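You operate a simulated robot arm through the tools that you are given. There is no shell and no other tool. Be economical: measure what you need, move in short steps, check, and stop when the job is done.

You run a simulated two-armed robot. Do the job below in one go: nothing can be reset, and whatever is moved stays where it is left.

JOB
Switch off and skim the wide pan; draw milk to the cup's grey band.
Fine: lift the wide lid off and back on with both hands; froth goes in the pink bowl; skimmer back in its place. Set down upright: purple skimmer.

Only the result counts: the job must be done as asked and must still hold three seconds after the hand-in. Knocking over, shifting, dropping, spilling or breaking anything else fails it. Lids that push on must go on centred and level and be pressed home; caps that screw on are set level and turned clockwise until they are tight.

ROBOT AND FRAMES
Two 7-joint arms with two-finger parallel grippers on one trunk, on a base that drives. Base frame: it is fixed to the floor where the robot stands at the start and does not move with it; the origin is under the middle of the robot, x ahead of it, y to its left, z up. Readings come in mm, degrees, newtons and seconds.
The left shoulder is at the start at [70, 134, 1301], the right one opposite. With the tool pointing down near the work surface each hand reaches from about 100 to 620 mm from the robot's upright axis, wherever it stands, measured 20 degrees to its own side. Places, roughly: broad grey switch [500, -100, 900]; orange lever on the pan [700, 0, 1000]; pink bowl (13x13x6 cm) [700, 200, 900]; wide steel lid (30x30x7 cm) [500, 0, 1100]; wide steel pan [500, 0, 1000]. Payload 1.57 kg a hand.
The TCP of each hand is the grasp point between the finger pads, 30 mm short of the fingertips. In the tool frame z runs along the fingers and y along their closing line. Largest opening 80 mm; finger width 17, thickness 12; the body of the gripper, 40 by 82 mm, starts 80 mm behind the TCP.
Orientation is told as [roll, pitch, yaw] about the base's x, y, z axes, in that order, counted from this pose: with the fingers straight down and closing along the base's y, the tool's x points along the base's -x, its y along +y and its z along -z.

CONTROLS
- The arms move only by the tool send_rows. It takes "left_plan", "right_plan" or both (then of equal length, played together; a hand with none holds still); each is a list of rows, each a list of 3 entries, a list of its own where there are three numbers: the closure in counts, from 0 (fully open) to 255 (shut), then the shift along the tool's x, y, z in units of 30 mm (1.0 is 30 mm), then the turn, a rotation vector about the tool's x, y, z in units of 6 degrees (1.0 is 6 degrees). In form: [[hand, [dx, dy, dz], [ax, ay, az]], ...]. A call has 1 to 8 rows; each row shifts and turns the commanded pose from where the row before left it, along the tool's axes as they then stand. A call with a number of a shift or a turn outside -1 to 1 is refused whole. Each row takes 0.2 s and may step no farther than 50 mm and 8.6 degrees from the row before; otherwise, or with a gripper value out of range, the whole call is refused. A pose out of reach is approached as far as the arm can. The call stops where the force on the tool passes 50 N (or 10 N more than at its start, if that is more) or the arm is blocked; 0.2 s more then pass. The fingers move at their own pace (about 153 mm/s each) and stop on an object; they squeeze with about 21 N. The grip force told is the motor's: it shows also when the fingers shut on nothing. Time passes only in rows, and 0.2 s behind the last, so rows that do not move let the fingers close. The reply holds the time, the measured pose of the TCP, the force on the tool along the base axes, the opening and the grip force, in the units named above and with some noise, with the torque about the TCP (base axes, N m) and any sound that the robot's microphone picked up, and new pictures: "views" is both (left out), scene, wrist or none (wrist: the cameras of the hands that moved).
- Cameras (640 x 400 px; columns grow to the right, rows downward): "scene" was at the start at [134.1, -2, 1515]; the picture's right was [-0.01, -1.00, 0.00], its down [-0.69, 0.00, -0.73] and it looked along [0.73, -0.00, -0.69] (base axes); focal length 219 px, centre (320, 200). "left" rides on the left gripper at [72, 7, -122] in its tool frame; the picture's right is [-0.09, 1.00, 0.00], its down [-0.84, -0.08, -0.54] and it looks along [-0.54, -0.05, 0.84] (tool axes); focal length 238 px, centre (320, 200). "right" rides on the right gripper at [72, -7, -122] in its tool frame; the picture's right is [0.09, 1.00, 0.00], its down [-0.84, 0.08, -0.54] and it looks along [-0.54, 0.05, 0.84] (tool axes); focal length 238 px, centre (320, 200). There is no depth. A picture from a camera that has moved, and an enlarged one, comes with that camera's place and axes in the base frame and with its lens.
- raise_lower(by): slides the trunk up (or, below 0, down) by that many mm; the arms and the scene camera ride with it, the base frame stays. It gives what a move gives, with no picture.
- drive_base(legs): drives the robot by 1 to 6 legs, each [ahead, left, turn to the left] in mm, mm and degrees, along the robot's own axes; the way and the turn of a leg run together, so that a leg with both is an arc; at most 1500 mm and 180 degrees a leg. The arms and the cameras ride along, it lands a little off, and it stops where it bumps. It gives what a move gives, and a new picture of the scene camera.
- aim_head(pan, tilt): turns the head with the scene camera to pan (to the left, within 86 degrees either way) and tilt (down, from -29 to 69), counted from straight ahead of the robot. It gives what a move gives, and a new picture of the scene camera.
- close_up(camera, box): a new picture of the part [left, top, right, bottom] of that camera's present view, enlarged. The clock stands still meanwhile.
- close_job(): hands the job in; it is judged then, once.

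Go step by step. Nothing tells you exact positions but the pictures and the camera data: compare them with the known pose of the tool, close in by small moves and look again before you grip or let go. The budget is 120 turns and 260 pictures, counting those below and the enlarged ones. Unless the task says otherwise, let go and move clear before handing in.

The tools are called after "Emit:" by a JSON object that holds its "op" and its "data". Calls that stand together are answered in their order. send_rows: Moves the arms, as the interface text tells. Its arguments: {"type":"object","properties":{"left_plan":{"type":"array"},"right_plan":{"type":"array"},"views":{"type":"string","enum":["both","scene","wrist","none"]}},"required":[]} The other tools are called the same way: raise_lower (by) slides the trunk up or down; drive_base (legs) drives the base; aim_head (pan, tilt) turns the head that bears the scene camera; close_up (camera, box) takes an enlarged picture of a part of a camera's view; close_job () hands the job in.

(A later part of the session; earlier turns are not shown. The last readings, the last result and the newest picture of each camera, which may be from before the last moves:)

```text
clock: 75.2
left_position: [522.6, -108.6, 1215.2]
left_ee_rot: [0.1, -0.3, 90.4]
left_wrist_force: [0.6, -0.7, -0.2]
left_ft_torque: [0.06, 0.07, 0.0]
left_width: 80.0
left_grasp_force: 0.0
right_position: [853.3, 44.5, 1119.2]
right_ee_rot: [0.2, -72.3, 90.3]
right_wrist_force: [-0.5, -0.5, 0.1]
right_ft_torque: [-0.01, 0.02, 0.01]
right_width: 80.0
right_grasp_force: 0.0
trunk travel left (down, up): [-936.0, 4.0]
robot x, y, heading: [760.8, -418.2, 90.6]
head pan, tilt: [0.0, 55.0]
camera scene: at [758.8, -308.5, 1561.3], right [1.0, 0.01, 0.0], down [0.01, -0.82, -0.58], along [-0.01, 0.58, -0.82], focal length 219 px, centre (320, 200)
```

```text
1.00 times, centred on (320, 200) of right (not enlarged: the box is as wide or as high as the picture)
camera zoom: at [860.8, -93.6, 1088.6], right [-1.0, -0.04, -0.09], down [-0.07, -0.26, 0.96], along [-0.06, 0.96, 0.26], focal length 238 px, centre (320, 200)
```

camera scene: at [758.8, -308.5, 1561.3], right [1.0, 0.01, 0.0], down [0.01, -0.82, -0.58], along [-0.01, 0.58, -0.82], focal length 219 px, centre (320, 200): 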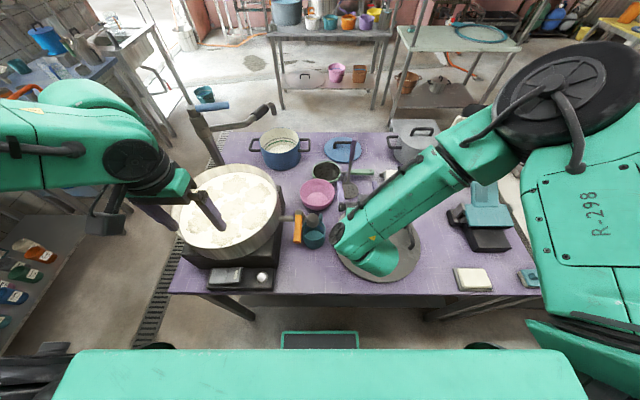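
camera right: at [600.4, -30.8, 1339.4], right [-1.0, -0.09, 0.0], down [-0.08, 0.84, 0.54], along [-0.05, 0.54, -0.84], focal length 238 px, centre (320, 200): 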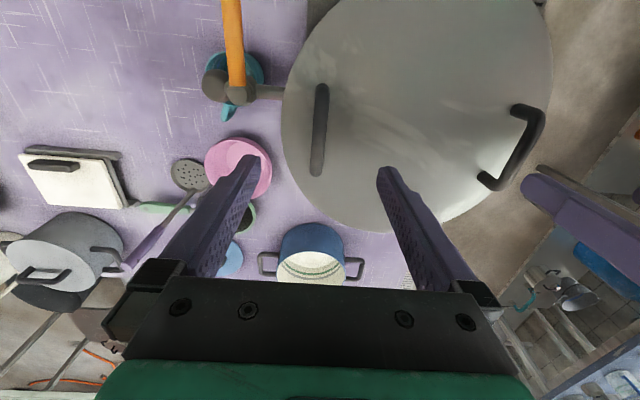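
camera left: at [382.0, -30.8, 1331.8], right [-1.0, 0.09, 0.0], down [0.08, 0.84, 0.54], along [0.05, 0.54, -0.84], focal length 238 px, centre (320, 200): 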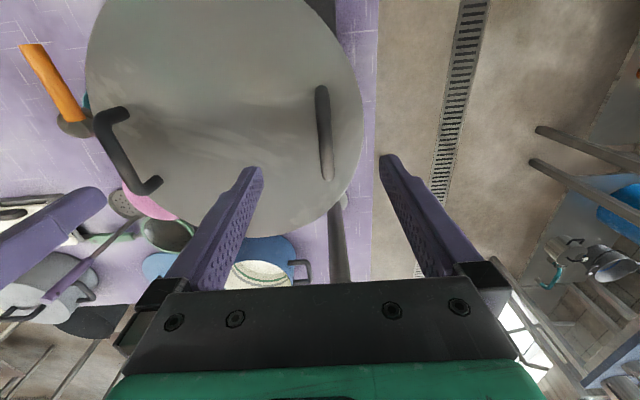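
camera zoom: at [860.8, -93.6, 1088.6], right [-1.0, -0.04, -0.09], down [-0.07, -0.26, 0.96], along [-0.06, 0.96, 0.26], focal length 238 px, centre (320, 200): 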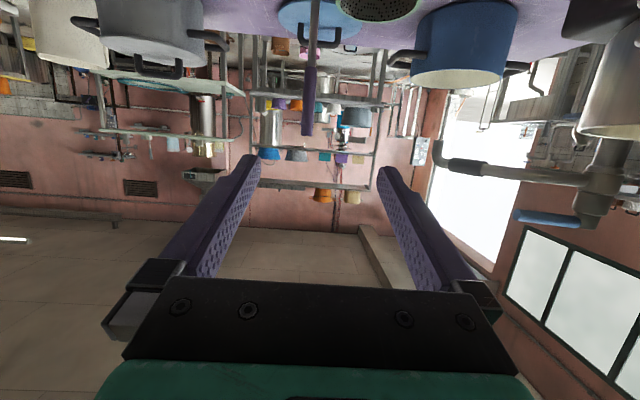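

The handle top is at about (862,272,1089). I lower to grip height ~1055, edge the base in, then extend the arm forward.

Emit:
{"op": "raise_lower", "data": {"by": -66}}

Emit:
{"op": "drive_base", "data": {"legs": [[45, 0, -0.5]]}}

Emit:
{"op": "send_rows", "data": {"right_plan": [[0, [-0.309, 0, 0.95], [0, 0, 0]], [0, [-0.309, 0, 0.95], [0, 0, 0]], [0, [-0.309, 0, 0.95], [0, 0, 0]], [0, [0, 0, 0], [0, 0, 0]]], "views": "both"}}

```text
clock: 76.3
left_position: [521.2, -100.5, 1145.9]
left_ee_rot: [0.0, 0.0, 90.4]
left_wrist_force: [0.6, 0.0, -0.3]
left_ft_torque: [-0.05, -0.05, 0.02]
left_width: 80.1
left_grasp_force: 0.0
right_position: [851.2, 51.5, 1049.9]
right_ee_rot: [0.1, -72.1, 90.5]
right_wrist_force: [0.2, -0.3, 0.7]
right_ft_torque: [0.02, 0.01, 0.0]
right_width: 80.0
right_grasp_force: 0.0
trunk travel left (down, up): [-870.0, 70.0]
robot x, y, heading: [756.1, -417.0, 90.7]
head pan, tilt: [0.0, 55.0]
```

```text
clock: 77.2
left_position: [522.0, -63.2, 1148.6]
left_ee_rot: [0.0, -0.4, 90.0]
left_wrist_force: [0.4, 0.9, 1.1]
left_ft_torque: [0.05, 0.02, 0.01]
left_width: 79.7
left_grasp_force: 0.0
right_position: [855.4, 87.2, 1054.7]
right_ee_rot: [0.1, -72.4, 90.0]
right_wrist_force: [-0.6, -0.5, -0.1]
right_ft_torque: [-0.04, 0.0, -0.04]
right_width: 79.9
right_grasp_force: 0.1
trunk travel left (down, up): [-870.0, 70.0]
robot x, y, heading: [757.2, -375.0, 90.0]
head pan, tilt: [0.0, 55.0]
camera scene: at [757.8, -264.3, 1495.5], right [1.0, 0.0, 0.0], down [0.0, -0.81, -0.58], along [0.0, 0.58, -0.81], focal length 219 px, centre (320, 200)
```

scene: 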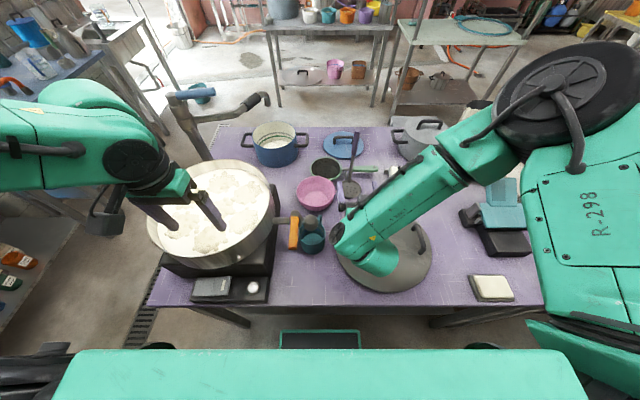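

```text
clock: 78.2
left_position: [523.8, -51.5, 1146.4]
left_ee_rot: [0.1, 0.1, 90.0]
left_wrist_force: [0.9, 0.6, -0.7]
left_ft_torque: [0.0, 0.07, 0.01]
left_width: 79.9
left_grasp_force: 0.0
right_position: [855.3, 186.4, 1048.7]
right_ee_rot: [0.1, -71.9, 89.8]
right_wrist_force: [0.1, 0.0, 0.4]
right_ft_torque: [-0.02, 0.0, 0.01]
right_width: 80.3
right_grasp_force: 0.1
trunk travel left (down, up): [-870.0, 70.0]
robot x, y, heading: [755.1, -376.4, 90.1]
head pan, tilt: [0.0, 55.0]
camera scene: at [757.9, -251.6, 1494.3], right [1.0, 0.0, 0.0], down [0.0, -0.82, -0.57], along [0.0, 0.57, -0.82], focal length 219 px, centre (320, 200)
camera right: at [862.4, 48.4, 1019.4], right [-1.0, -0.03, -0.09], down [-0.08, -0.26, 0.96], along [-0.05, 0.97, 0.25], focal length 238 px, centre (320, 200)
```

scene: 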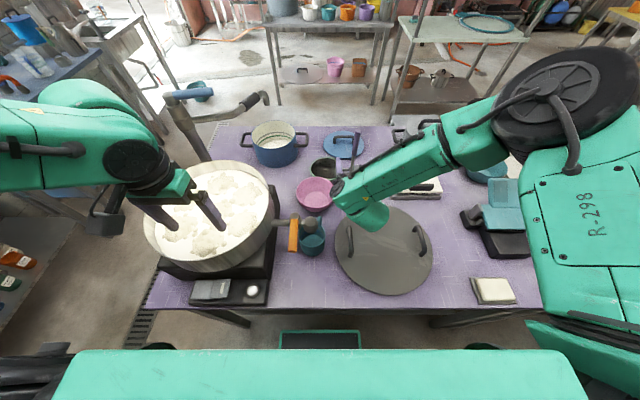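
right: 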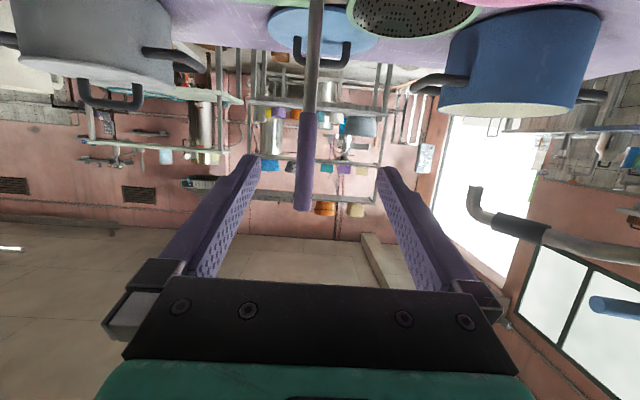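

Handle sits between the open fingers. Advance the last 82 mm with a 6 mm sideways correction.

Emit:
{"op": "send_rows", "data": {"right_plan": [[0, [-0.28, -0.1, 0.87], [0, 0, 0]], [0, [-0.28, -0.1, 0.87], [0, 0, 0]], [0, [-0.28, 0, 0.87], [0, 0, 0]], [0, [0, 0, 0], [0, 0, 0]]], "views": "wrist"}}

Emit:
{"op": "close_up", "data": {"camera": "scene", "box": [290, 110, 410, 220]}}

```text
clock: 79.2
left_position: [523.8, -53.6, 1145.4]
left_ee_rot: [0.0, 0.1, 90.0]
left_wrist_force: [-0.4, -0.3, -0.1]
left_ft_torque: [0.03, 0.01, 0.02]
left_width: 80.0
left_grasp_force: 0.1
right_position: [859.6, 267.3, 1049.8]
right_ee_rot: [0.1, -72.1, 89.9]
right_wrist_force: [0.4, -0.4, -0.4]
right_ft_torque: [0.01, 0.01, 0.0]
right_width: 80.1
right_grasp_force: 0.0
trunk travel left (down, up): [-870.0, 70.0]
robot x, y, heading: [756.3, -372.2, 89.9]
head pan, tilt: [0.0, 55.0]
camera right: at [867.0, 128.6, 1020.6], right [-1.0, -0.03, -0.09], down [-0.08, -0.26, 0.96], along [-0.05, 0.97, 0.25], focal length 238 px, centre (320, 200)
```

right: 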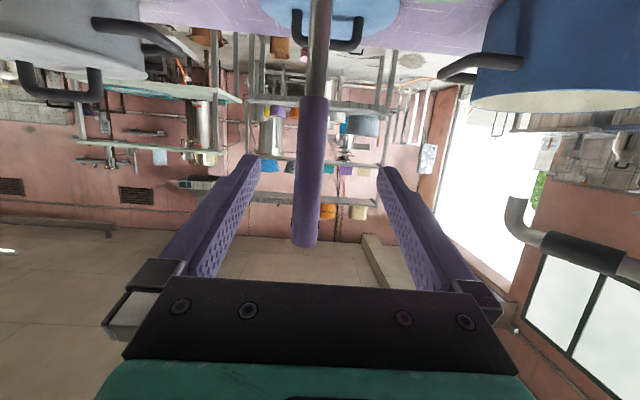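

```text
3.64 times, centred on (350, 165) of scene
camera zoom: at [757.9, -253.1, 1494.5], right [1.0, 0.0, 0.0], down [0.0, -0.82, -0.57], along [0.0, 0.57, -0.82], focal length 796 px, centre (211, 327)
```

zoom: 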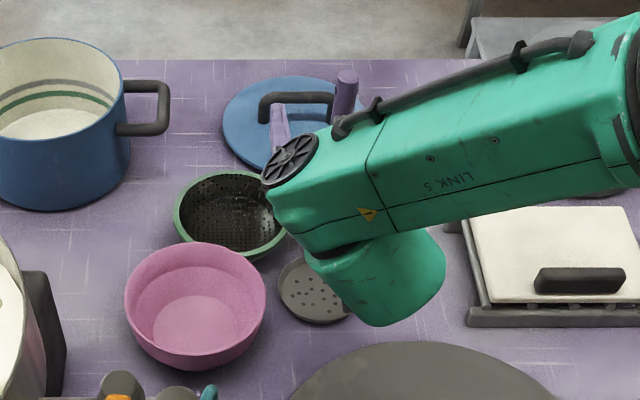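

TCP is level with the handle; shift 6 mm in +x and close.

Emit:
{"op": "send_rows", "data": {"right_plan": [[0, [0, -0.2, 0.06], [0, 0, 0]], [100, [0, 0, 0], [0, 0, 0]], [180, [0, 0, 0], [0, 0, 0]], [255, [0, 0, 0], [0, 0, 0]], [255, [0, 0, 0], [0, 0, 0]]], "views": "wrist"}}

```text
clock: 80.4
left_position: [524.4, -54.4, 1145.8]
left_ee_rot: [0.2, 0.1, 90.0]
left_wrist_force: [-0.8, -0.2, 0.2]
left_ft_torque: [-0.01, 0.0, 0.04]
left_width: 80.0
left_grasp_force: 0.0
right_position: [864.9, 269.1, 1049.3]
right_ee_rot: [0.1, -72.0, 90.0]
right_wrist_force: [1.1, -0.6, 0.0]
right_ft_torque: [0.03, -0.27, -0.04]
right_width: 16.8
right_grasp_force: 21.0
trunk travel left (down, up): [-870.0, 70.0]
robot x, y, heading: [759.0, -373.2, 90.0]
head pan, tilt: [0.0, 55.0]
camera right: at [872.9, 130.1, 1020.0], right [-1.0, -0.03, -0.09], down [-0.08, -0.26, 0.96], along [-0.05, 0.97, 0.25], focal length 238 px, centre (320, 200)
```

right: 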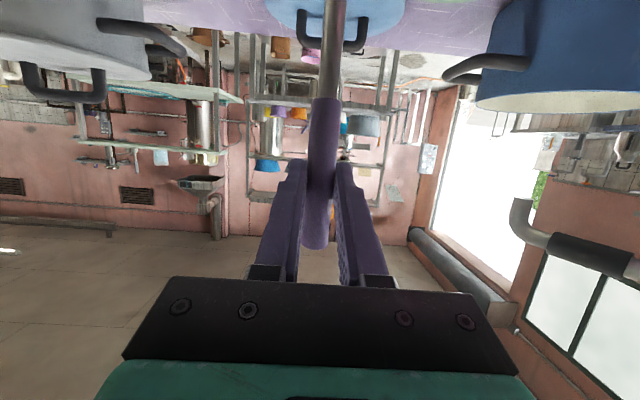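

Held (width 16.8). Lift straight up: trunk first, then the arm.

Emit:
{"op": "raise_lower", "data": {"by": 60}}

Emit:
{"op": "send_rows", "data": {"right_plan": [[255, [-0.95, 0, -0.31], [0, 0, 0]], [255, [-0.95, 0, -0.31], [0, 0, 0]], [255, [-0.95, 0, -0.31], [0, 0, 0]], [255, [-0.95, 0, -0.31], [0, 0, 0]], [255, [-0.95, 0, -0.31], [0, 0, 0]], [255, [-0.95, 0, -0.31], [0, 0, 0]]], "views": "scene"}}

Emit:
{"op": "close_up", "data": {"camera": "scene", "box": [270, 60, 430, 200]}}

```text
clock: 81.4
left_position: [523.8, -52.1, 1206.6]
left_ee_rot: [0.0, 0.0, 90.0]
left_wrist_force: [-0.5, 0.0, -0.8]
left_ft_torque: [0.01, 0.02, -0.01]
left_width: 80.0
left_grasp_force: 0.1
right_position: [865.5, 269.3, 1109.5]
right_ee_rot: [0.1, -71.9, 89.9]
right_wrist_force: [-0.1, 0.1, -1.6]
right_ft_torque: [0.09, 0.29, 0.05]
right_width: 16.5
right_grasp_force: 21.4
trunk travel left (down, up): [-930.0, 10.0]
robot x, y, heading: [754.4, -376.4, 89.9]
head pan, tilt: [0.0, 55.0]
```

```text
clock: 82.8
left_position: [523.2, -53.1, 1206.5]
left_ee_rot: [0.0, 0.0, 90.0]
left_wrist_force: [-0.3, 0.6, 0.8]
left_ft_torque: [-0.02, 0.01, 0.0]
left_width: 80.0
left_grasp_force: 0.1
right_position: [865.5, 269.1, 1289.6]
right_ee_rot: [0.0, -71.9, 90.1]
right_wrist_force: [0.9, -0.5, -1.9]
right_ft_torque: [-0.03, -0.3, -0.06]
right_width: 16.9
right_grasp_force: 21.0
trunk travel left (down, up): [-930.0, 10.0]
robot x, y, heading: [756.5, -370.2, 89.9]
head pan, tilt: [0.0, 55.0]
camera scene: at [758.2, -253.1, 1554.4], right [1.0, 0.0, 0.0], down [0.0, -0.82, -0.57], along [0.0, 0.57, -0.82], focal length 219 px, centre (320, 200)
```

scene: 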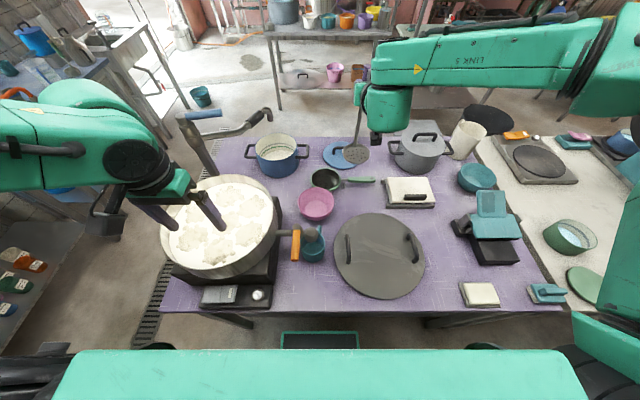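

```text
2.86 times, centred on (350, 130) of scene
camera zoom: at [758.2, -253.1, 1554.4], right [1.0, 0.0, 0.0], down [0.0, -0.82, -0.57], along [0.0, 0.57, -0.82], focal length 626 px, centre (234, 400)
```

zoom: 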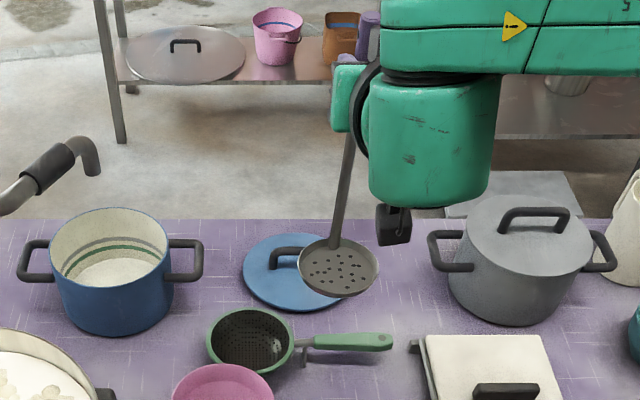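

The skimmer is up and level with its disc about 50 mm nearer and 175 mm below my grip. I retract and drive over to the pan.

Emit:
{"op": "send_rows", "data": {"right_plan": [[255, [0.31, 0, -0.95], [0, 0, 0]], [255, [0.31, 0, -0.95], [0, 0, 0]], [255, [0.31, 0, -0.95], [0, 0, 0]], [255, [0, 0, 0], [0, 0, 0]]], "views": "none"}}

Emit:
{"op": "drive_base", "data": {"legs": [[-90, 0, 0], [0, 370, 0]]}}

Emit:
{"op": "close_up", "data": {"camera": "scene", "box": [290, 80, 530, 260]}}

```text
clock: 83.8
left_position: [523.1, -51.2, 1207.2]
left_ee_rot: [0.0, 0.2, 90.0]
left_wrist_force: [0.6, 0.0, 0.9]
left_ft_torque: [0.01, 0.03, -0.01]
left_width: 79.9
left_grasp_force: 0.0
right_position: [866.3, 177.8, 1289.5]
right_ee_rot: [0.1, -72.0, 89.9]
right_wrist_force: [0.8, -0.2, -1.0]
right_ft_torque: [0.0, -0.31, -0.07]
right_width: 16.9
right_grasp_force: 20.7
trunk travel left (down, up): [-930.0, 10.0]
robot x, y, heading: [755.3, -371.5, 90.1]
head pan, tilt: [0.0, 55.0]
```

```text
clock: 86.9
left_position: [144.9, -143.9, 1206.5]
left_ee_rot: [0.1, 0.1, 90.2]
left_wrist_force: [0.2, -0.2, -0.3]
left_ft_torque: [0.0, 0.04, -0.02]
left_width: 79.9
left_grasp_force: 0.0
right_position: [486.5, 88.9, 1290.3]
right_ee_rot: [0.5, -72.0, 89.7]
right_wrist_force: [0.5, 0.0, -1.5]
right_ft_torque: [0.06, 0.01, 0.03]
right_width: 17.7
right_grasp_force: 21.6
trunk travel left (down, up): [-930.0, 10.0]
robot x, y, heading: [374.9, -466.5, 90.0]
head pan, tilt: [0.0, 55.0]
camera scene: at [382.1, -342.4, 1554.3], right [1.0, 0.0, 0.0], down [0.0, -0.82, -0.57], along [0.0, 0.57, -0.82], focal length 219 px, centre (320, 200)
```

scene: 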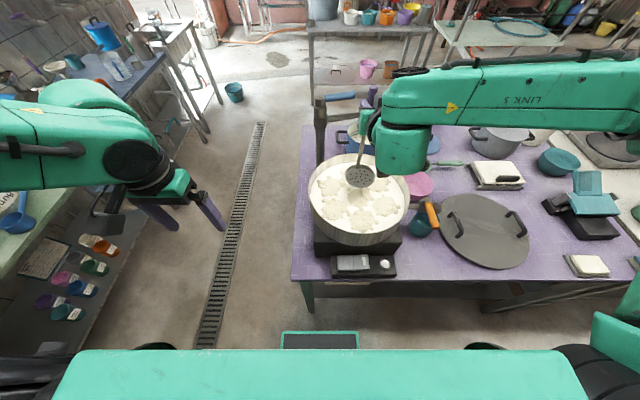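

```text
2.22 times, centred on (410, 170) of scene
camera zoom: at [382.1, -342.4, 1554.3], right [1.0, 0.0, 0.0], down [0.0, -0.82, -0.57], along [0.0, 0.57, -0.82], focal length 487 px, centre (120, 267)
```

zoom: 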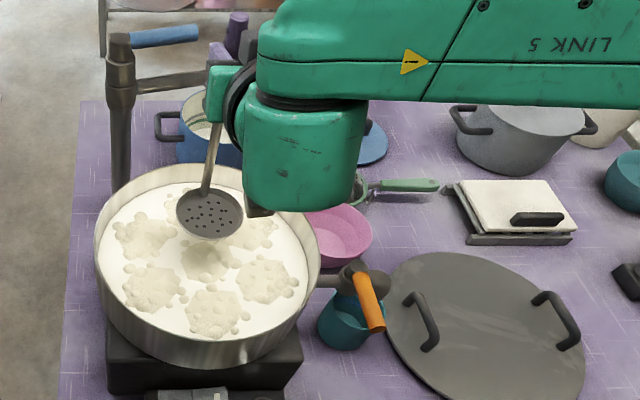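

Froth lies in about seven clumps (centre (495,42), ring radius ~82 mm); milk level ≈1015, rim ≈1048. First scoop: dip between centre and far clump, slide under the centre clump, lift.

Emit:
{"op": "send_rows", "data": {"right_plan": [[255, [-0.217, -0.08, 0.665], [0, 0, 0]], [255, [-0.217, -0.08, 0.665], [0, 0, 0]], [255, [0.9, 0, 0.293], [0, 0, 0]], [255, [0.9, 0, 0.293], [0, 0, 0]], [255, [0.6, 0, 0.195], [0, 0, 0]], [255, [0, 0, 0], [0, 0, 0]]], "views": "none"}}

Emit:
{"op": "close_up", "data": {"camera": "scene", "box": [290, 110, 450, 230]}}

```text
clock: 88.3
left_position: [144.2, -145.2, 1205.8]
left_ee_rot: [-0.1, 0.1, 90.3]
left_wrist_force: [-0.3, -0.1, 0.8]
left_ft_torque: [-0.02, 0.0, 0.01]
left_width: 80.1
left_grasp_force: 0.0
right_position: [489.9, 129.2, 1213.9]
right_ee_rot: [0.2, -72.0, 90.1]
right_wrist_force: [-0.6, -0.2, -1.6]
right_ft_torque: [0.07, -0.01, -0.03]
right_width: 17.4
right_grasp_force: 20.8
trunk travel left (down, up): [-930.0, 10.0]
robot x, y, heading: [376.4, -464.3, 90.1]
head pan, tilt: [0.0, 55.0]
```

```text
3.33 times, centred on (370, 170) of scene
camera zoom: at [378.6, -343.2, 1554.4], right [1.0, 0.0, 0.0], down [0.0, -0.82, -0.57], along [0.0, 0.57, -0.82], focal length 730 px, centre (153, 300)
```

zoom: 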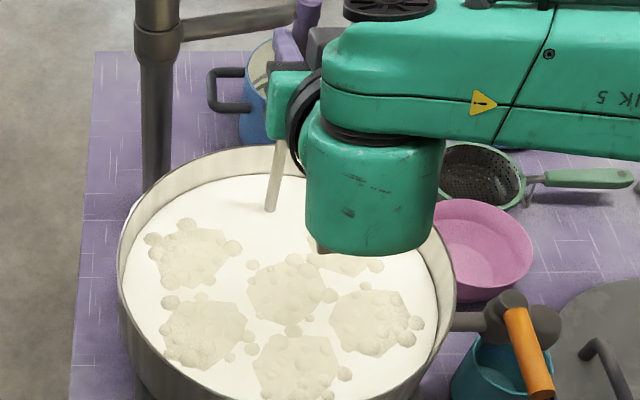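

Disc is already under the milk surface (surface ≈1045), and the far side has no froth. I go 10 mm deeper, slide 53 mm under the centre clump and lift.

Emit:
{"op": "send_rows", "data": {"right_plan": [[255, [0.32, 0, 0.1], [0, 0, 0]], [255, [0.18, -0.03, -0.56], [0, 0, 0]], [255, [0.18, -0.03, -0.56], [0, 0, 0]], [255, [0.18, -0.03, -0.56], [0, 0, 0]], [255, [-0.48, 0, -0.155], [0, 0, 0]], [255, [-0.48, 0, -0.155], [0, 0, 0]], [255, [-0.9, 0, -0.29], [0, 0, 0]], [255, [-0.9, 0, -0.29], [0, 0, 0]]], "views": "none"}}

Emit:
{"op": "close_up", "data": {"camera": "scene", "box": [290, 110, 450, 230]}}

```text
clock: 90.1
left_position: [143.1, -145.9, 1206.2]
left_ee_rot: [0.0, 0.2, 90.2]
left_wrist_force: [-0.1, -0.7, 0.2]
left_ft_torque: [0.01, -0.01, -0.04]
left_width: 80.0
left_grasp_force: 0.1
right_position: [493.9, 76.1, 1293.6]
right_ee_rot: [0.0, -72.0, 90.2]
right_wrist_force: [1.0, 0.9, -1.3]
right_ft_torque: [0.03, 0.03, -0.05]
right_width: 17.3
right_grasp_force: 21.0
trunk travel left (down, up): [-930.0, 10.0]
robot x, y, heading: [377.1, -465.3, 90.1]
head pan, tilt: [0.0, 55.0]
```

```text
3.33 times, centred on (370, 170) of scene
camera zoom: at [378.5, -343.6, 1554.4], right [1.0, 0.0, 0.0], down [0.0, -0.82, -0.57], along [0.0, 0.57, -0.82], focal length 730 px, centre (153, 300)
```

zoom: 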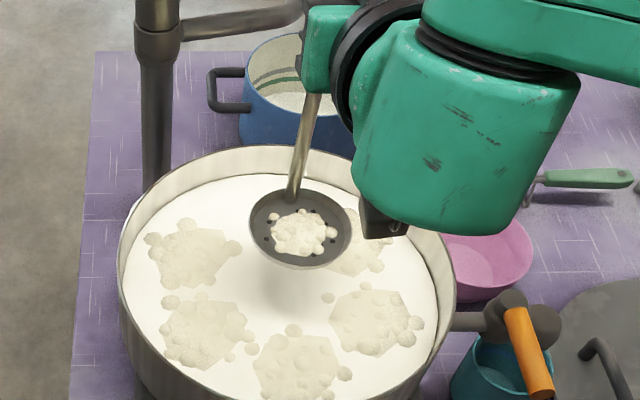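

The scoop works: the centre clump sits on the disc. The bowl is at about (740,160). I drive over so the disc comes beside it, then will roll the skimmer sideways above the bowl.

Emit:
{"op": "drive_base", "data": {"legs": [[0, -104, 0], [88, 0, 0]]}}

Emit:
{"op": "close_up", "data": {"camera": "scene", "box": [290, 90, 490, 240]}}

```text
clock: 91.9
left_position: [245.5, -65.1, 1208.6]
left_ee_rot: [-0.1, -0.4, 90.1]
left_wrist_force: [0.0, -0.8, -0.1]
left_ft_torque: [0.07, -0.02, -0.02]
left_width: 79.8
left_grasp_force: 0.1
right_position: [595.2, 153.4, 1297.6]
right_ee_rot: [-0.2, -72.4, 90.4]
right_wrist_force: [-0.6, -1.1, -1.4]
right_ft_torque: [0.01, 0.03, 0.02]
right_width: 17.0
right_grasp_force: 21.1
trunk travel left (down, up): [-930.0, 10.0]
robot x, y, heading: [481.3, -378.3, 89.7]
head pan, tilt: [0.0, 55.0]
camera scene: at [479.5, -267.3, 1555.4], right [1.0, 0.0, 0.0], down [0.0, -0.81, -0.58], along [0.0, 0.58, -0.82], focal length 219 px, centre (320, 200)
```

scene: 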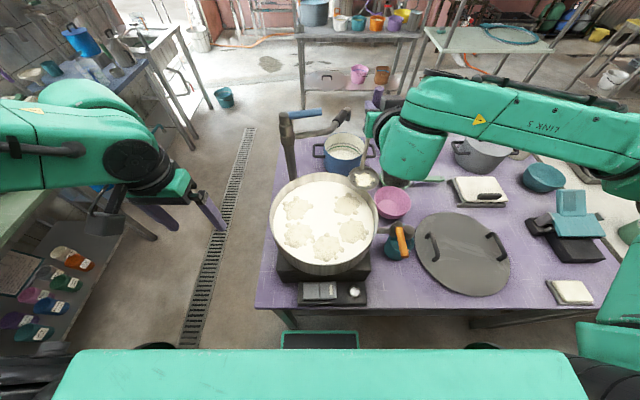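

```text
2.67 times, centred on (390, 165) of scene
camera zoom: at [479.5, -267.3, 1555.4], right [1.0, 0.0, 0.0], down [0.0, -0.81, -0.58], along [0.0, 0.58, -0.82], focal length 584 px, centre (133, 293)
```

zoom: 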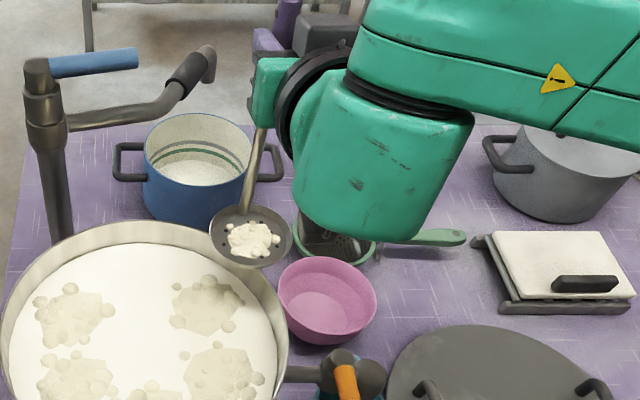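

Emit:
{"op": "send_rows", "data": {"right_plan": [[255, [-0.207, 0, 0.633], [0, 0, 0]], [255, [-0.207, 0, 0.633], [0, 0, 0]], [255, [0, 0, 0], [0, 0, -0.8]], [255, [0, 0, 0], [0, 0, -0.8]], [255, [0, 0, 0], [0, 0, -0.8]], [255, [0, 0, 0], [0, 0, -0.8]], [255, [0, 0, 0], [0, 0, -0.8]]], "views": "none"}}

Emit:
{"op": "close_up", "data": {"camera": "scene", "box": [290, 90, 490, 240]}}

```text
clock: 93.5
left_position: [247.0, -56.5, 1206.2]
left_ee_rot: [0.0, 0.1, 89.9]
left_wrist_force: [0.5, 0.1, 0.1]
left_ft_torque: [-0.02, 0.03, 0.0]
left_width: 80.1
left_grasp_force: 0.1
right_position: [598.2, 204.1, 1292.9]
right_ee_rot: [-51.2, -60.3, 145.3]
right_wrist_force: [0.0, 0.2, -2.1]
right_ft_torque: [0.01, 0.15, 0.01]
right_width: 17.2
right_grasp_force: 21.0
trunk travel left (down, up): [-930.0, 10.0]
robot x, y, heading: [481.8, -379.0, 90.4]
head pan, tilt: [0.0, 55.0]
```

```text
2.67 times, centred on (390, 165) of scene
camera zoom: at [482.8, -255.0, 1554.3], right [1.0, 0.0, 0.0], down [0.0, -0.82, -0.57], along [0.0, 0.57, -0.82], focal length 584 px, centre (133, 293)
```

zoom: 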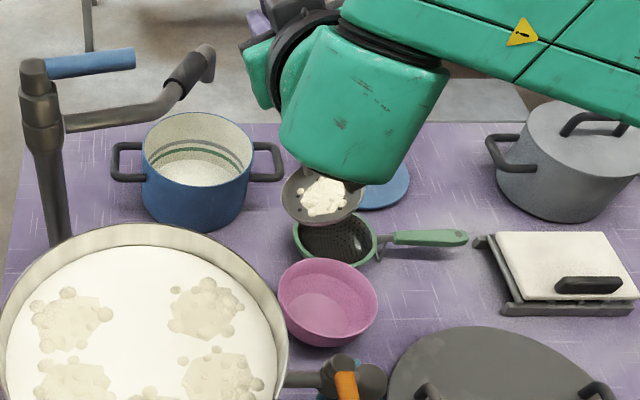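

Froth stays put at 24°. Now lower 140 mm beside the pan towards the bowl.

Emit:
{"op": "send_rows", "data": {"right_plan": [[255, [0.81, 0.355, 0.4], [0, 0, 0]], [255, [0.81, 0.355, 0.4], [0, 0, 0]], [255, [0.81, 0.355, 0.4], [0, 0, 0]], [255, [0.81, 0.355, 0.4], [0, 0, 0]], [255, [0.81, 0.355, 0.4], [0, 0, 0]]], "views": "none"}}

Emit:
{"op": "close_up", "data": {"camera": "scene", "box": [290, 90, 490, 240]}}

```text
clock: 94.7
left_position: [245.2, -54.6, 1204.6]
left_ee_rot: [-0.1, 0.2, 90.0]
left_wrist_force: [-0.1, -0.3, 0.7]
left_ft_torque: [0.01, -0.01, 0.02]
left_width: 80.0
left_grasp_force: 0.1
right_position: [596.5, 221.6, 1148.9]
right_ee_rot: [-51.5, -60.2, 145.4]
right_wrist_force: [-0.1, 0.9, -1.6]
right_ft_torque: [0.02, 0.1, -0.01]
right_width: 17.3
right_grasp_force: 20.9
trunk travel left (down, up): [-930.0, 10.0]
robot x, y, heading: [481.3, -380.4, 90.0]
head pan, tilt: [0.0, 55.0]
```

```text
2.67 times, centred on (390, 165) of scene
camera zoom: at [479.3, -254.5, 1554.3], right [1.0, 0.0, 0.0], down [0.0, -0.82, -0.57], along [0.0, 0.57, -0.82], focal length 584 px, centre (133, 293)
```

zoom: 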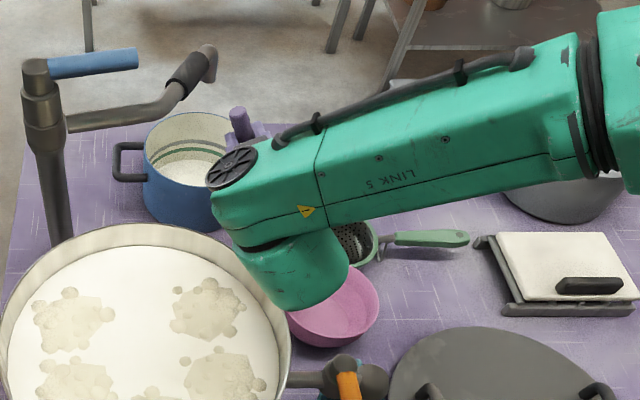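

Emit:
{"op": "send_rows", "data": {"right_plan": [[255, [-0.014, 0.541, -0.633], [0, 0, 0]], [255, [0, 0, 0], [0, 0, -1]], [255, [0, 0, 0], [0, 0, -1]], [255, [0, 0, 0], [0, 0, -1]], [255, [0, 0, 0], [0, 0, -1]], [255, [0, 0, 0], [0, 0, 0]]], "views": "wrist"}}

Emit:
{"op": "close_up", "data": {"camera": "scene", "box": [290, 90, 490, 240]}}

```text
clock: 96.1
left_position: [246.8, -56.1, 1206.0]
left_ee_rot: [0.0, 0.1, 90.0]
left_wrist_force: [-0.6, -0.7, -0.7]
left_ft_torque: [0.01, -0.04, -0.03]
left_width: 80.0
left_grasp_force: 0.0
right_position: [584.1, 199.8, 1148.5]
right_ee_rot: [-66.3, -39.5, 164.5]
right_wrist_force: [-0.5, -0.1, -2.2]
right_ft_torque: [0.01, 0.19, 0.01]
right_width: 17.5
right_grasp_force: 21.2
trunk travel left (down, up): [-930.0, 10.0]
robot x, y, heading: [475.9, -377.9, 90.2]
head pan, tilt: [0.0, 55.0]
camera right: at [643.1, 70.6, 1145.8], right [-0.6, -0.25, -0.76], down [-0.67, -0.36, 0.65], along [-0.44, 0.9, 0.05], focal length 238 px, centre (320, 200)
```

right: 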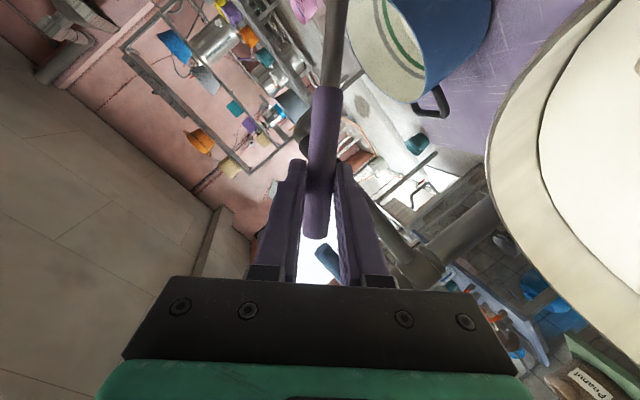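

```text
2.67 times, centred on (390, 165) of scene
camera zoom: at [482.3, -255.5, 1554.4], right [1.0, 0.0, 0.0], down [0.0, -0.82, -0.57], along [0.0, 0.57, -0.82], focal length 584 px, centre (133, 293)
```

zoom: 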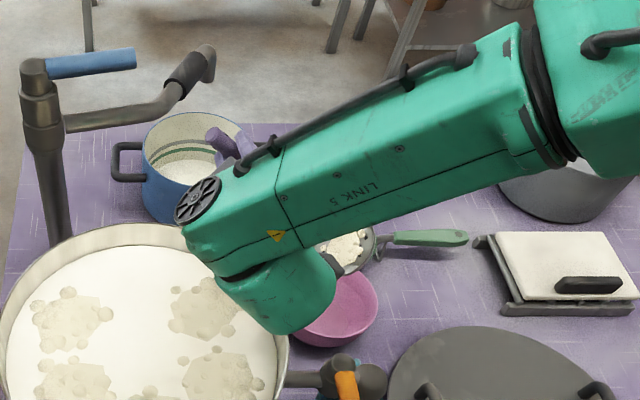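

Disc with froth is now right over the bowl at 48° and still holding. I lower a bit and roll further.

Emit:
{"op": "send_rows", "data": {"right_plan": [[255, [0.07, 0.58, 0.155], [0, 0, 0]], [255, [0.07, 0.58, 0.155], [0, 0, 0]], [255, [0, 0, 0], [0, 0, -1]], [255, [0, 0, 0], [0, 0, -1]], [255, [0, 0, 0], [0, 0, -1]], [255, [0, 0, 0], [0, 0, -1]], [255, [0, 0, 0], [0, 0, 0]]], "views": "none"}}

Emit:
{"op": "close_up", "data": {"camera": "scene", "box": [290, 90, 490, 240]}}

```text
clock: 97.7
left_position: [247.4, -56.3, 1205.9]
left_ee_rot: [0.1, 0.1, 90.0]
left_wrist_force: [0.5, -0.7, 0.6]
left_ft_torque: [0.0, -0.04, -0.01]
left_width: 80.0
left_grasp_force: 0.0
right_position: [564.8, 199.5, 1118.6]
right_ee_rot: [-71.0, -17.1, 174.4]
right_wrist_force: [0.1, -0.7, -1.1]
right_ft_torque: [-0.05, 0.28, -0.01]
right_width: 17.5
right_grasp_force: 21.3
trunk travel left (down, up): [-930.0, 10.0]
robot x, y, heading: [482.3, -377.3, 90.2]
head pan, tilt: [0.0, 55.0]
```

```text
2.67 times, centred on (390, 165) of scene
camera zoom: at [482.5, -256.1, 1554.4], right [1.0, 0.0, 0.0], down [0.0, -0.82, -0.57], along [0.0, 0.57, -0.82], focal length 584 px, centre (133, 293)
```

zoom: 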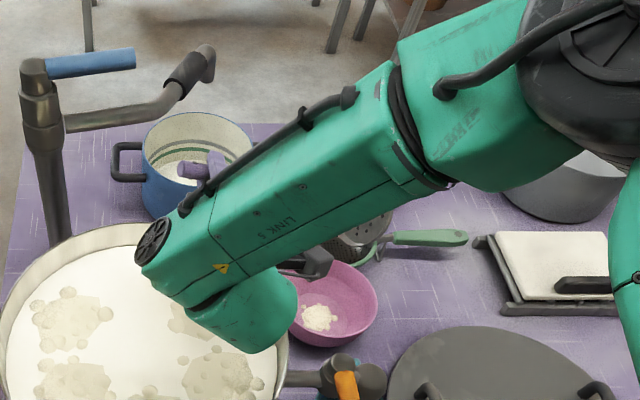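

The froth landed in the bowl. Now I raise while rolling back and return over the pan.

Emit:
{"op": "send_rows", "data": {"right_plan": [[255, [-0.205, -0.632, -0.217], [0, 0, 1]], [255, [-0.27, -0.608, -0.217], [0, 0, 1]], [255, [-0.333, -0.576, -0.217], [0, 0, 1]], [255, [-0.391, -0.538, -0.217], [0, 0, 1]], [255, [-0.445, -0.494, -0.217], [0, 0, 1]], [255, [-0.494, -0.445, -0.217], [0, 0, 1]], [255, [-0.538, -0.391, -0.217], [0, 0, 1]], [255, [-0.576, -0.333, -0.217], [0, 0, 1]]], "views": "none"}}

Emit:
{"op": "send_rows", "data": {"right_plan": [[255, [0, 0, 0], [0, 0, 1]], [255, [0, 0, 0], [0, 0, 1]], [255, [0, 0, 0], [0, 0, 1]], [255, [0, 0, 0], [0, 0, 1]]], "views": "none"}}

Emit:
{"op": "drive_base", "data": {"legs": [[-88, 0, 0], [0, 75, 0]]}}

Emit:
{"op": "close_up", "data": {"camera": "scene", "box": [270, 90, 470, 240]}}

```text
clock: 99.5
left_position: [247.3, -56.4, 1205.9]
left_ee_rot: [0.0, 0.2, 90.0]
left_wrist_force: [0.2, -0.5, 0.2]
left_ft_torque: [-0.01, 0.01, 0.01]
left_width: 80.1
left_grasp_force: 0.1
right_position: [565.2, 198.2, 1288.0]
right_ee_rot: [-51.2, -60.4, 145.1]
right_wrist_force: [0.3, -1.0, -1.3]
right_ft_torque: [0.02, 0.1, -0.01]
right_width: 17.4
right_grasp_force: 21.0
trunk travel left (down, up): [-930.0, 10.0]
robot x, y, heading: [481.6, -375.3, 90.1]
head pan, tilt: [0.0, 55.0]
```

```text
clock: 100.5
left_position: [247.4, -57.5, 1206.1]
left_ee_rot: [0.0, 0.1, 90.1]
left_wrist_force: [0.1, 0.4, -0.6]
left_ft_torque: [-0.02, -0.02, 0.0]
left_width: 80.0
left_grasp_force: 0.0
right_position: [563.4, 200.4, 1286.5]
right_ee_rot: [0.5, -71.9, 89.7]
right_wrist_force: [-0.5, -0.3, -1.6]
right_ft_torque: [0.01, 0.0, -0.02]
right_width: 17.4
right_grasp_force: 21.4
trunk travel left (down, up): [-930.0, 10.0]
robot x, y, heading: [481.3, -374.8, 90.0]
head pan, tilt: [0.0, 55.0]
```

```text
clock: 102.3
left_position: [183.5, -139.6, 1207.3]
left_ee_rot: [0.5, 0.3, 89.9]
left_wrist_force: [0.3, 0.6, -0.4]
left_ft_torque: [-0.01, 0.07, 0.03]
left_width: 79.9
left_grasp_force: 0.1
right_position: [502.2, 115.8, 1283.9]
right_ee_rot: [1.7, -71.7, 88.3]
right_wrist_force: [0.5, 0.8, -1.6]
right_ft_torque: [0.04, -0.01, 0.1]
right_width: 17.3
right_grasp_force: 21.0
trunk travel left (down, up): [-930.0, 10.0]
robot x, y, heading: [408.6, -461.0, 89.9]
head pan, tilt: [0.0, 55.0]
camera scene: at [421.0, -338.1, 1553.9], right [1.0, 0.0, -0.01], down [-0.01, -0.82, -0.57], along [-0.01, 0.57, -0.82], focal length 219 px, centre (320, 200)
```

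scene: 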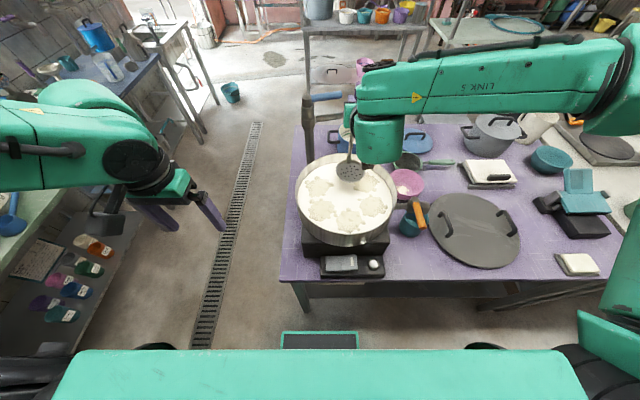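

```text
2.67 times, centred on (370, 165) of scene
camera zoom: at [421.0, -338.1, 1553.9], right [1.0, 0.0, -0.01], down [-0.01, -0.82, -0.57], along [-0.01, 0.57, -0.82], focal length 584 px, centre (187, 293)
```

zoom: 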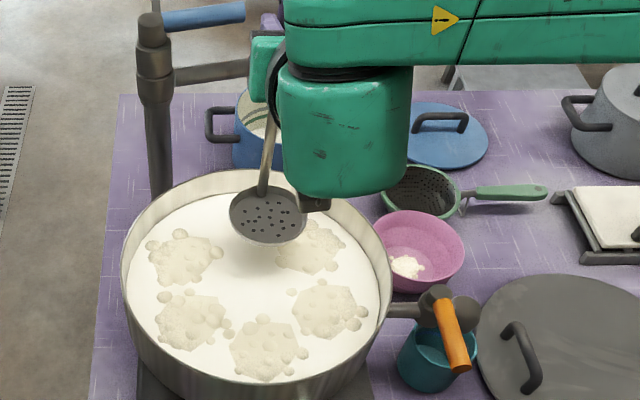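

Five clumps remain: A(410,62) B(421,-16) C(493,-48) D(564,-4) E(552,79), with the middle free. I dip in the middle and slide under E, then lift.

Emit:
{"op": "send_rows", "data": {"right_plan": [[255, [0.17, 0.167, -0.522], [0, 0, 0]], [255, [0.17, 0.167, -0.522], [0, 0, 0]], [255, [0.908, 0, 0.296], [0, 0, 0]], [255, [0.908, 0, 0.296], [0, 0, 0]], [255, [0.908, 0, 0.296], [0, 0, 0]], [255, [-0.148, -0.71, 0.453], [0, 0, 0]], [255, [-0.148, -0.71, 0.453], [0, 0, 0]], [255, [-0.148, -0.71, 0.453], [0, 0, 0]]], "views": "none"}}

Emit:
{"op": "send_rows", "data": {"right_plan": [[255, [-0.475, 0, -0.155], [0, 0, 0]], [255, [-0.475, 0, -0.155], [0, 0, 0]], [255, [-0.95, 0, -0.31], [0, 0, 0]], [255, [-0.95, 0, -0.31], [0, 0, 0]]], "views": "none"}}

Emit:
{"op": "close_up", "data": {"camera": "scene", "box": [270, 90, 470, 240]}}

```text
clock: 104.1
left_position: [174.7, -143.7, 1207.0]
left_ee_rot: [0.0, 0.1, 89.8]
left_wrist_force: [-0.6, -0.4, 0.3]
left_ft_torque: [-0.01, 0.01, 0.03]
left_width: 79.9
left_grasp_force: 0.0
right_position: [544.6, 120.8, 1198.7]
right_ee_rot: [0.1, -71.9, 89.8]
right_wrist_force: [-1.0, 0.2, -1.7]
right_ft_torque: [0.01, 0.02, 0.0]
right_width: 17.4
right_grasp_force: 20.8
trunk travel left (down, up): [-930.0, 10.0]
robot x, y, heading: [403.7, -466.0, 89.9]
head pan, tilt: [0.0, 55.0]
```

```text
clock: 105.1
left_position: [173.9, -144.5, 1206.6]
left_ee_rot: [0.0, 0.1, 89.9]
left_wrist_force: [0.8, 0.1, -0.1]
left_ft_torque: [0.02, -0.03, 0.03]
left_width: 79.9
left_grasp_force: 0.1
right_position: [547.9, 121.3, 1290.7]
right_ee_rot: [0.0, -71.9, 89.9]
right_wrist_force: [0.3, 0.8, -2.7]
right_ft_torque: [0.03, 0.01, -0.02]
right_width: 17.3
right_grasp_force: 20.6
trunk travel left (down, up): [-930.0, 10.0]
robot x, y, heading: [404.5, -464.0, 89.9]
head pan, tilt: [0.0, 55.0]
```

```text
2.67 times, centred on (370, 165) of scene
camera zoom: at [408.1, -343.9, 1554.4], right [1.0, 0.0, 0.0], down [0.0, -0.82, -0.57], along [0.0, 0.57, -0.82], focal length 584 px, centre (187, 293)
```

zoom: 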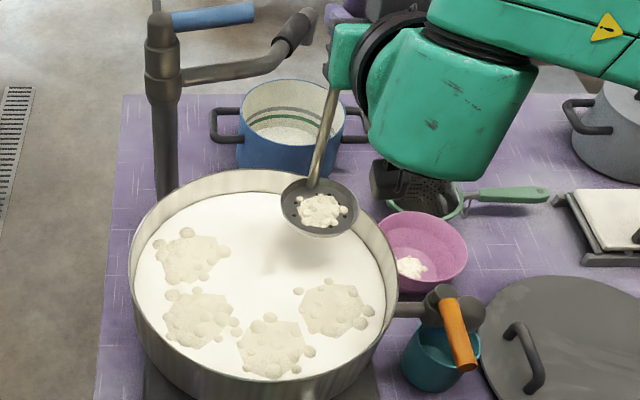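

Clump E is on the disc. I repeat the same carry-and-roll to the bowl.

Emit:
{"op": "drive_base", "data": {"legs": [[0, -50, 0], [87, 0, 0]]}}

Emit:
{"op": "send_rows", "data": {"right_plan": [[255, [0, 0, 0], [0, 0, -1]], [255, [0, 0, 0], [0, 0, -1]], [255, [0, 0, 0], [0, 0, -1]], [255, [0, 0, 0], [0, 0, -1]], [255, [0.868, 0.386, 0.31], [0, 0, 0]], [255, [0.868, 0.386, 0.31], [0, 0, 0]], [255, [0.868, 0.386, 0.31], [0, 0, 0]], [255, [0.868, 0.386, 0.31], [0, 0, 0]]], "views": "none"}}

Emit:
{"op": "close_up", "data": {"camera": "scene", "box": [290, 90, 490, 240]}}

```text
clock: 106.7
left_position: [219.6, -65.0, 1208.0]
left_ee_rot: [-0.2, -0.4, 89.9]
left_wrist_force: [-0.3, -0.9, 0.0]
left_ft_torque: [0.05, -0.01, 0.0]
left_width: 80.0
left_grasp_force: 0.0
right_position: [594.2, 199.9, 1294.0]
right_ee_rot: [-0.4, -72.5, 90.4]
right_wrist_force: [-0.7, -0.8, -1.7]
right_ft_torque: [-0.01, -0.02, -0.02]
right_width: 17.4
right_grasp_force: 21.4
trunk travel left (down, up): [-930.0, 10.0]
robot x, y, heading: [457.6, -374.7, 90.0]
head pan, tilt: [0.0, 55.0]
camera scene: at [453.3, -267.2, 1555.4], right [1.0, 0.0, 0.0], down [0.0, -0.82, -0.58], along [0.0, 0.58, -0.82], focal length 219 px, centre (320, 200)
```

scene: 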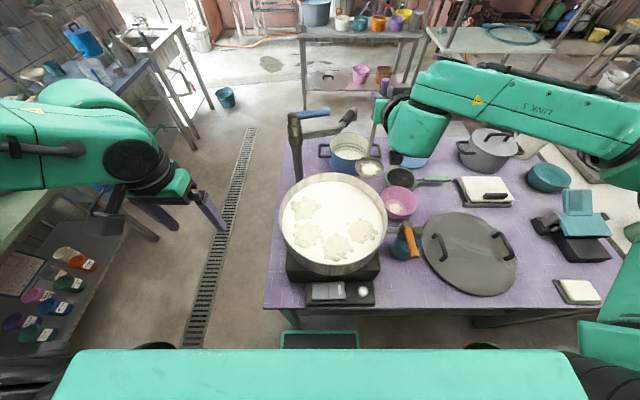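

```text
clock: 108.5
left_position: [220.3, -56.5, 1205.6]
left_ee_rot: [-0.2, 0.2, 89.9]
left_wrist_force: [-0.8, -0.4, 0.4]
left_ft_torque: [-0.01, 0.0, 0.01]
left_width: 80.0
left_grasp_force: 0.1
right_position: [592.7, 209.2, 1169.7]
right_ee_rot: [-51.6, -60.2, 145.4]
right_wrist_force: [-0.1, -0.4, -2.7]
right_ft_torque: [0.06, 0.13, -0.02]
right_width: 17.3
right_grasp_force: 20.8
trunk travel left (down, up): [-930.0, 10.0]
robot x, y, heading: [456.5, -377.1, 90.0]
head pan, tilt: [0.0, 55.0]
```

```text
2.67 times, centred on (390, 165) of scene
camera zoom: at [452.9, -255.0, 1554.3], right [1.0, 0.0, 0.0], down [0.0, -0.82, -0.57], along [0.0, 0.57, -0.82], focal length 584 px, centre (133, 293)
```

zoom: 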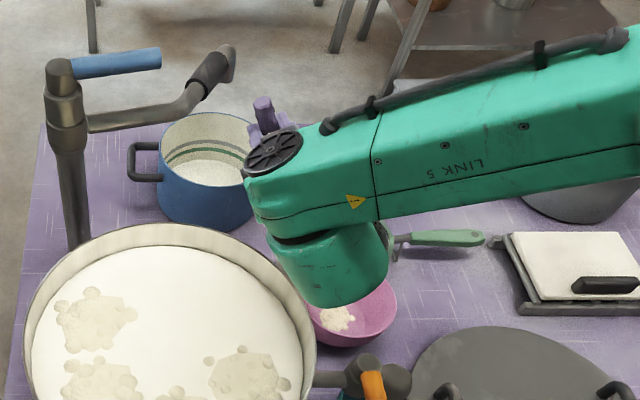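

Emit:
{"op": "send_rows", "data": {"right_plan": [[255, [0.6, 0.265, 0.215], [0, 0, 0]], [255, [-0.033, 0.278, -0.253], [0, 0, 0]], [255, [0, 0, 0], [0, 0, -1]], [255, [0, 0, 0], [0, 0, -1]], [255, [0, 0, 0], [0, 0, -1]], [255, [0, 0, 0], [0, 0, -1]], [255, [0.07, 0.58, 0.155], [0, 0, 0]], [255, [0.07, 0.58, 0.155], [0, 0, 0]]], "views": "none"}}

Emit:
{"op": "send_rows", "data": {"right_plan": [[255, [0, 0, 0], [0, 0, -1]], [255, [0, 0, 0], [0, 0, -1]], [255, [0, 0, 0], [0, 0, -1]], [255, [0, 0, 0], [0, 0, -1]], [255, [0, 0, 0], [0, 0, 0]]], "views": "none"}}

Emit:
{"op": "close_up", "data": {"camera": "scene", "box": [290, 90, 490, 240]}}

```text
clock: 110.3
left_position: [223.2, -55.3, 1205.9]
left_ee_rot: [-0.1, 0.1, 90.0]
left_wrist_force: [0.5, -0.1, -0.1]
left_ft_torque: [0.0, 0.01, 0.01]
left_width: 79.6
left_grasp_force: 0.1
right_position: [569.7, 200.9, 1117.7]
right_ee_rot: [-66.3, -39.5, 164.4]
right_wrist_force: [-0.4, -0.6, -1.8]
right_ft_torque: [0.01, 0.18, 0.01]
right_width: 17.6
right_grasp_force: 21.0
trunk travel left (down, up): [-930.0, 10.0]
robot x, y, heading: [457.5, -379.3, 89.9]
head pan, tilt: [0.0, 55.0]
```

```text
clock: 111.5
left_position: [223.0, -55.7, 1206.2]
left_ee_rot: [0.0, 0.0, 89.9]
left_wrist_force: [0.7, 0.5, -0.3]
left_ft_torque: [0.03, -0.01, 0.02]
left_width: 79.7
left_grasp_force: 0.0
right_position: [568.8, 201.2, 1117.3]
right_ee_rot: [-71.2, -17.1, 174.2]
right_wrist_force: [-0.4, 0.4, -2.1]
right_ft_torque: [-0.03, 0.27, 0.03]
right_width: 17.3
right_grasp_force: 21.1
trunk travel left (down, up): [-930.0, 10.0]
robot x, y, heading: [458.1, -378.0, 89.9]
head pan, tilt: [0.0, 55.0]
```

```text
2.67 times, centred on (390, 165) of scene
camera zoom: at [458.1, -255.7, 1554.4], right [1.0, 0.0, 0.0], down [0.0, -0.82, -0.57], along [0.0, 0.57, -0.82], focal length 584 px, centre (133, 293)
```

zoom: 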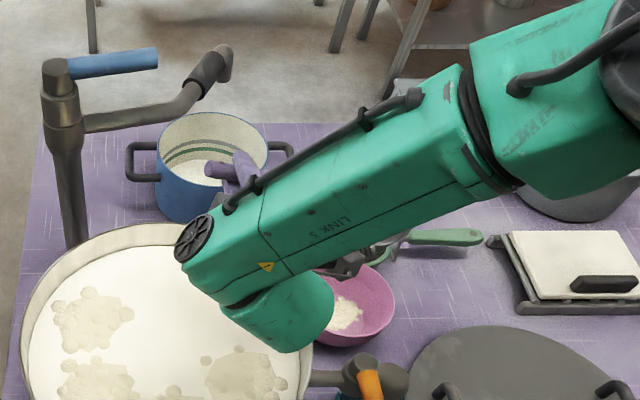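

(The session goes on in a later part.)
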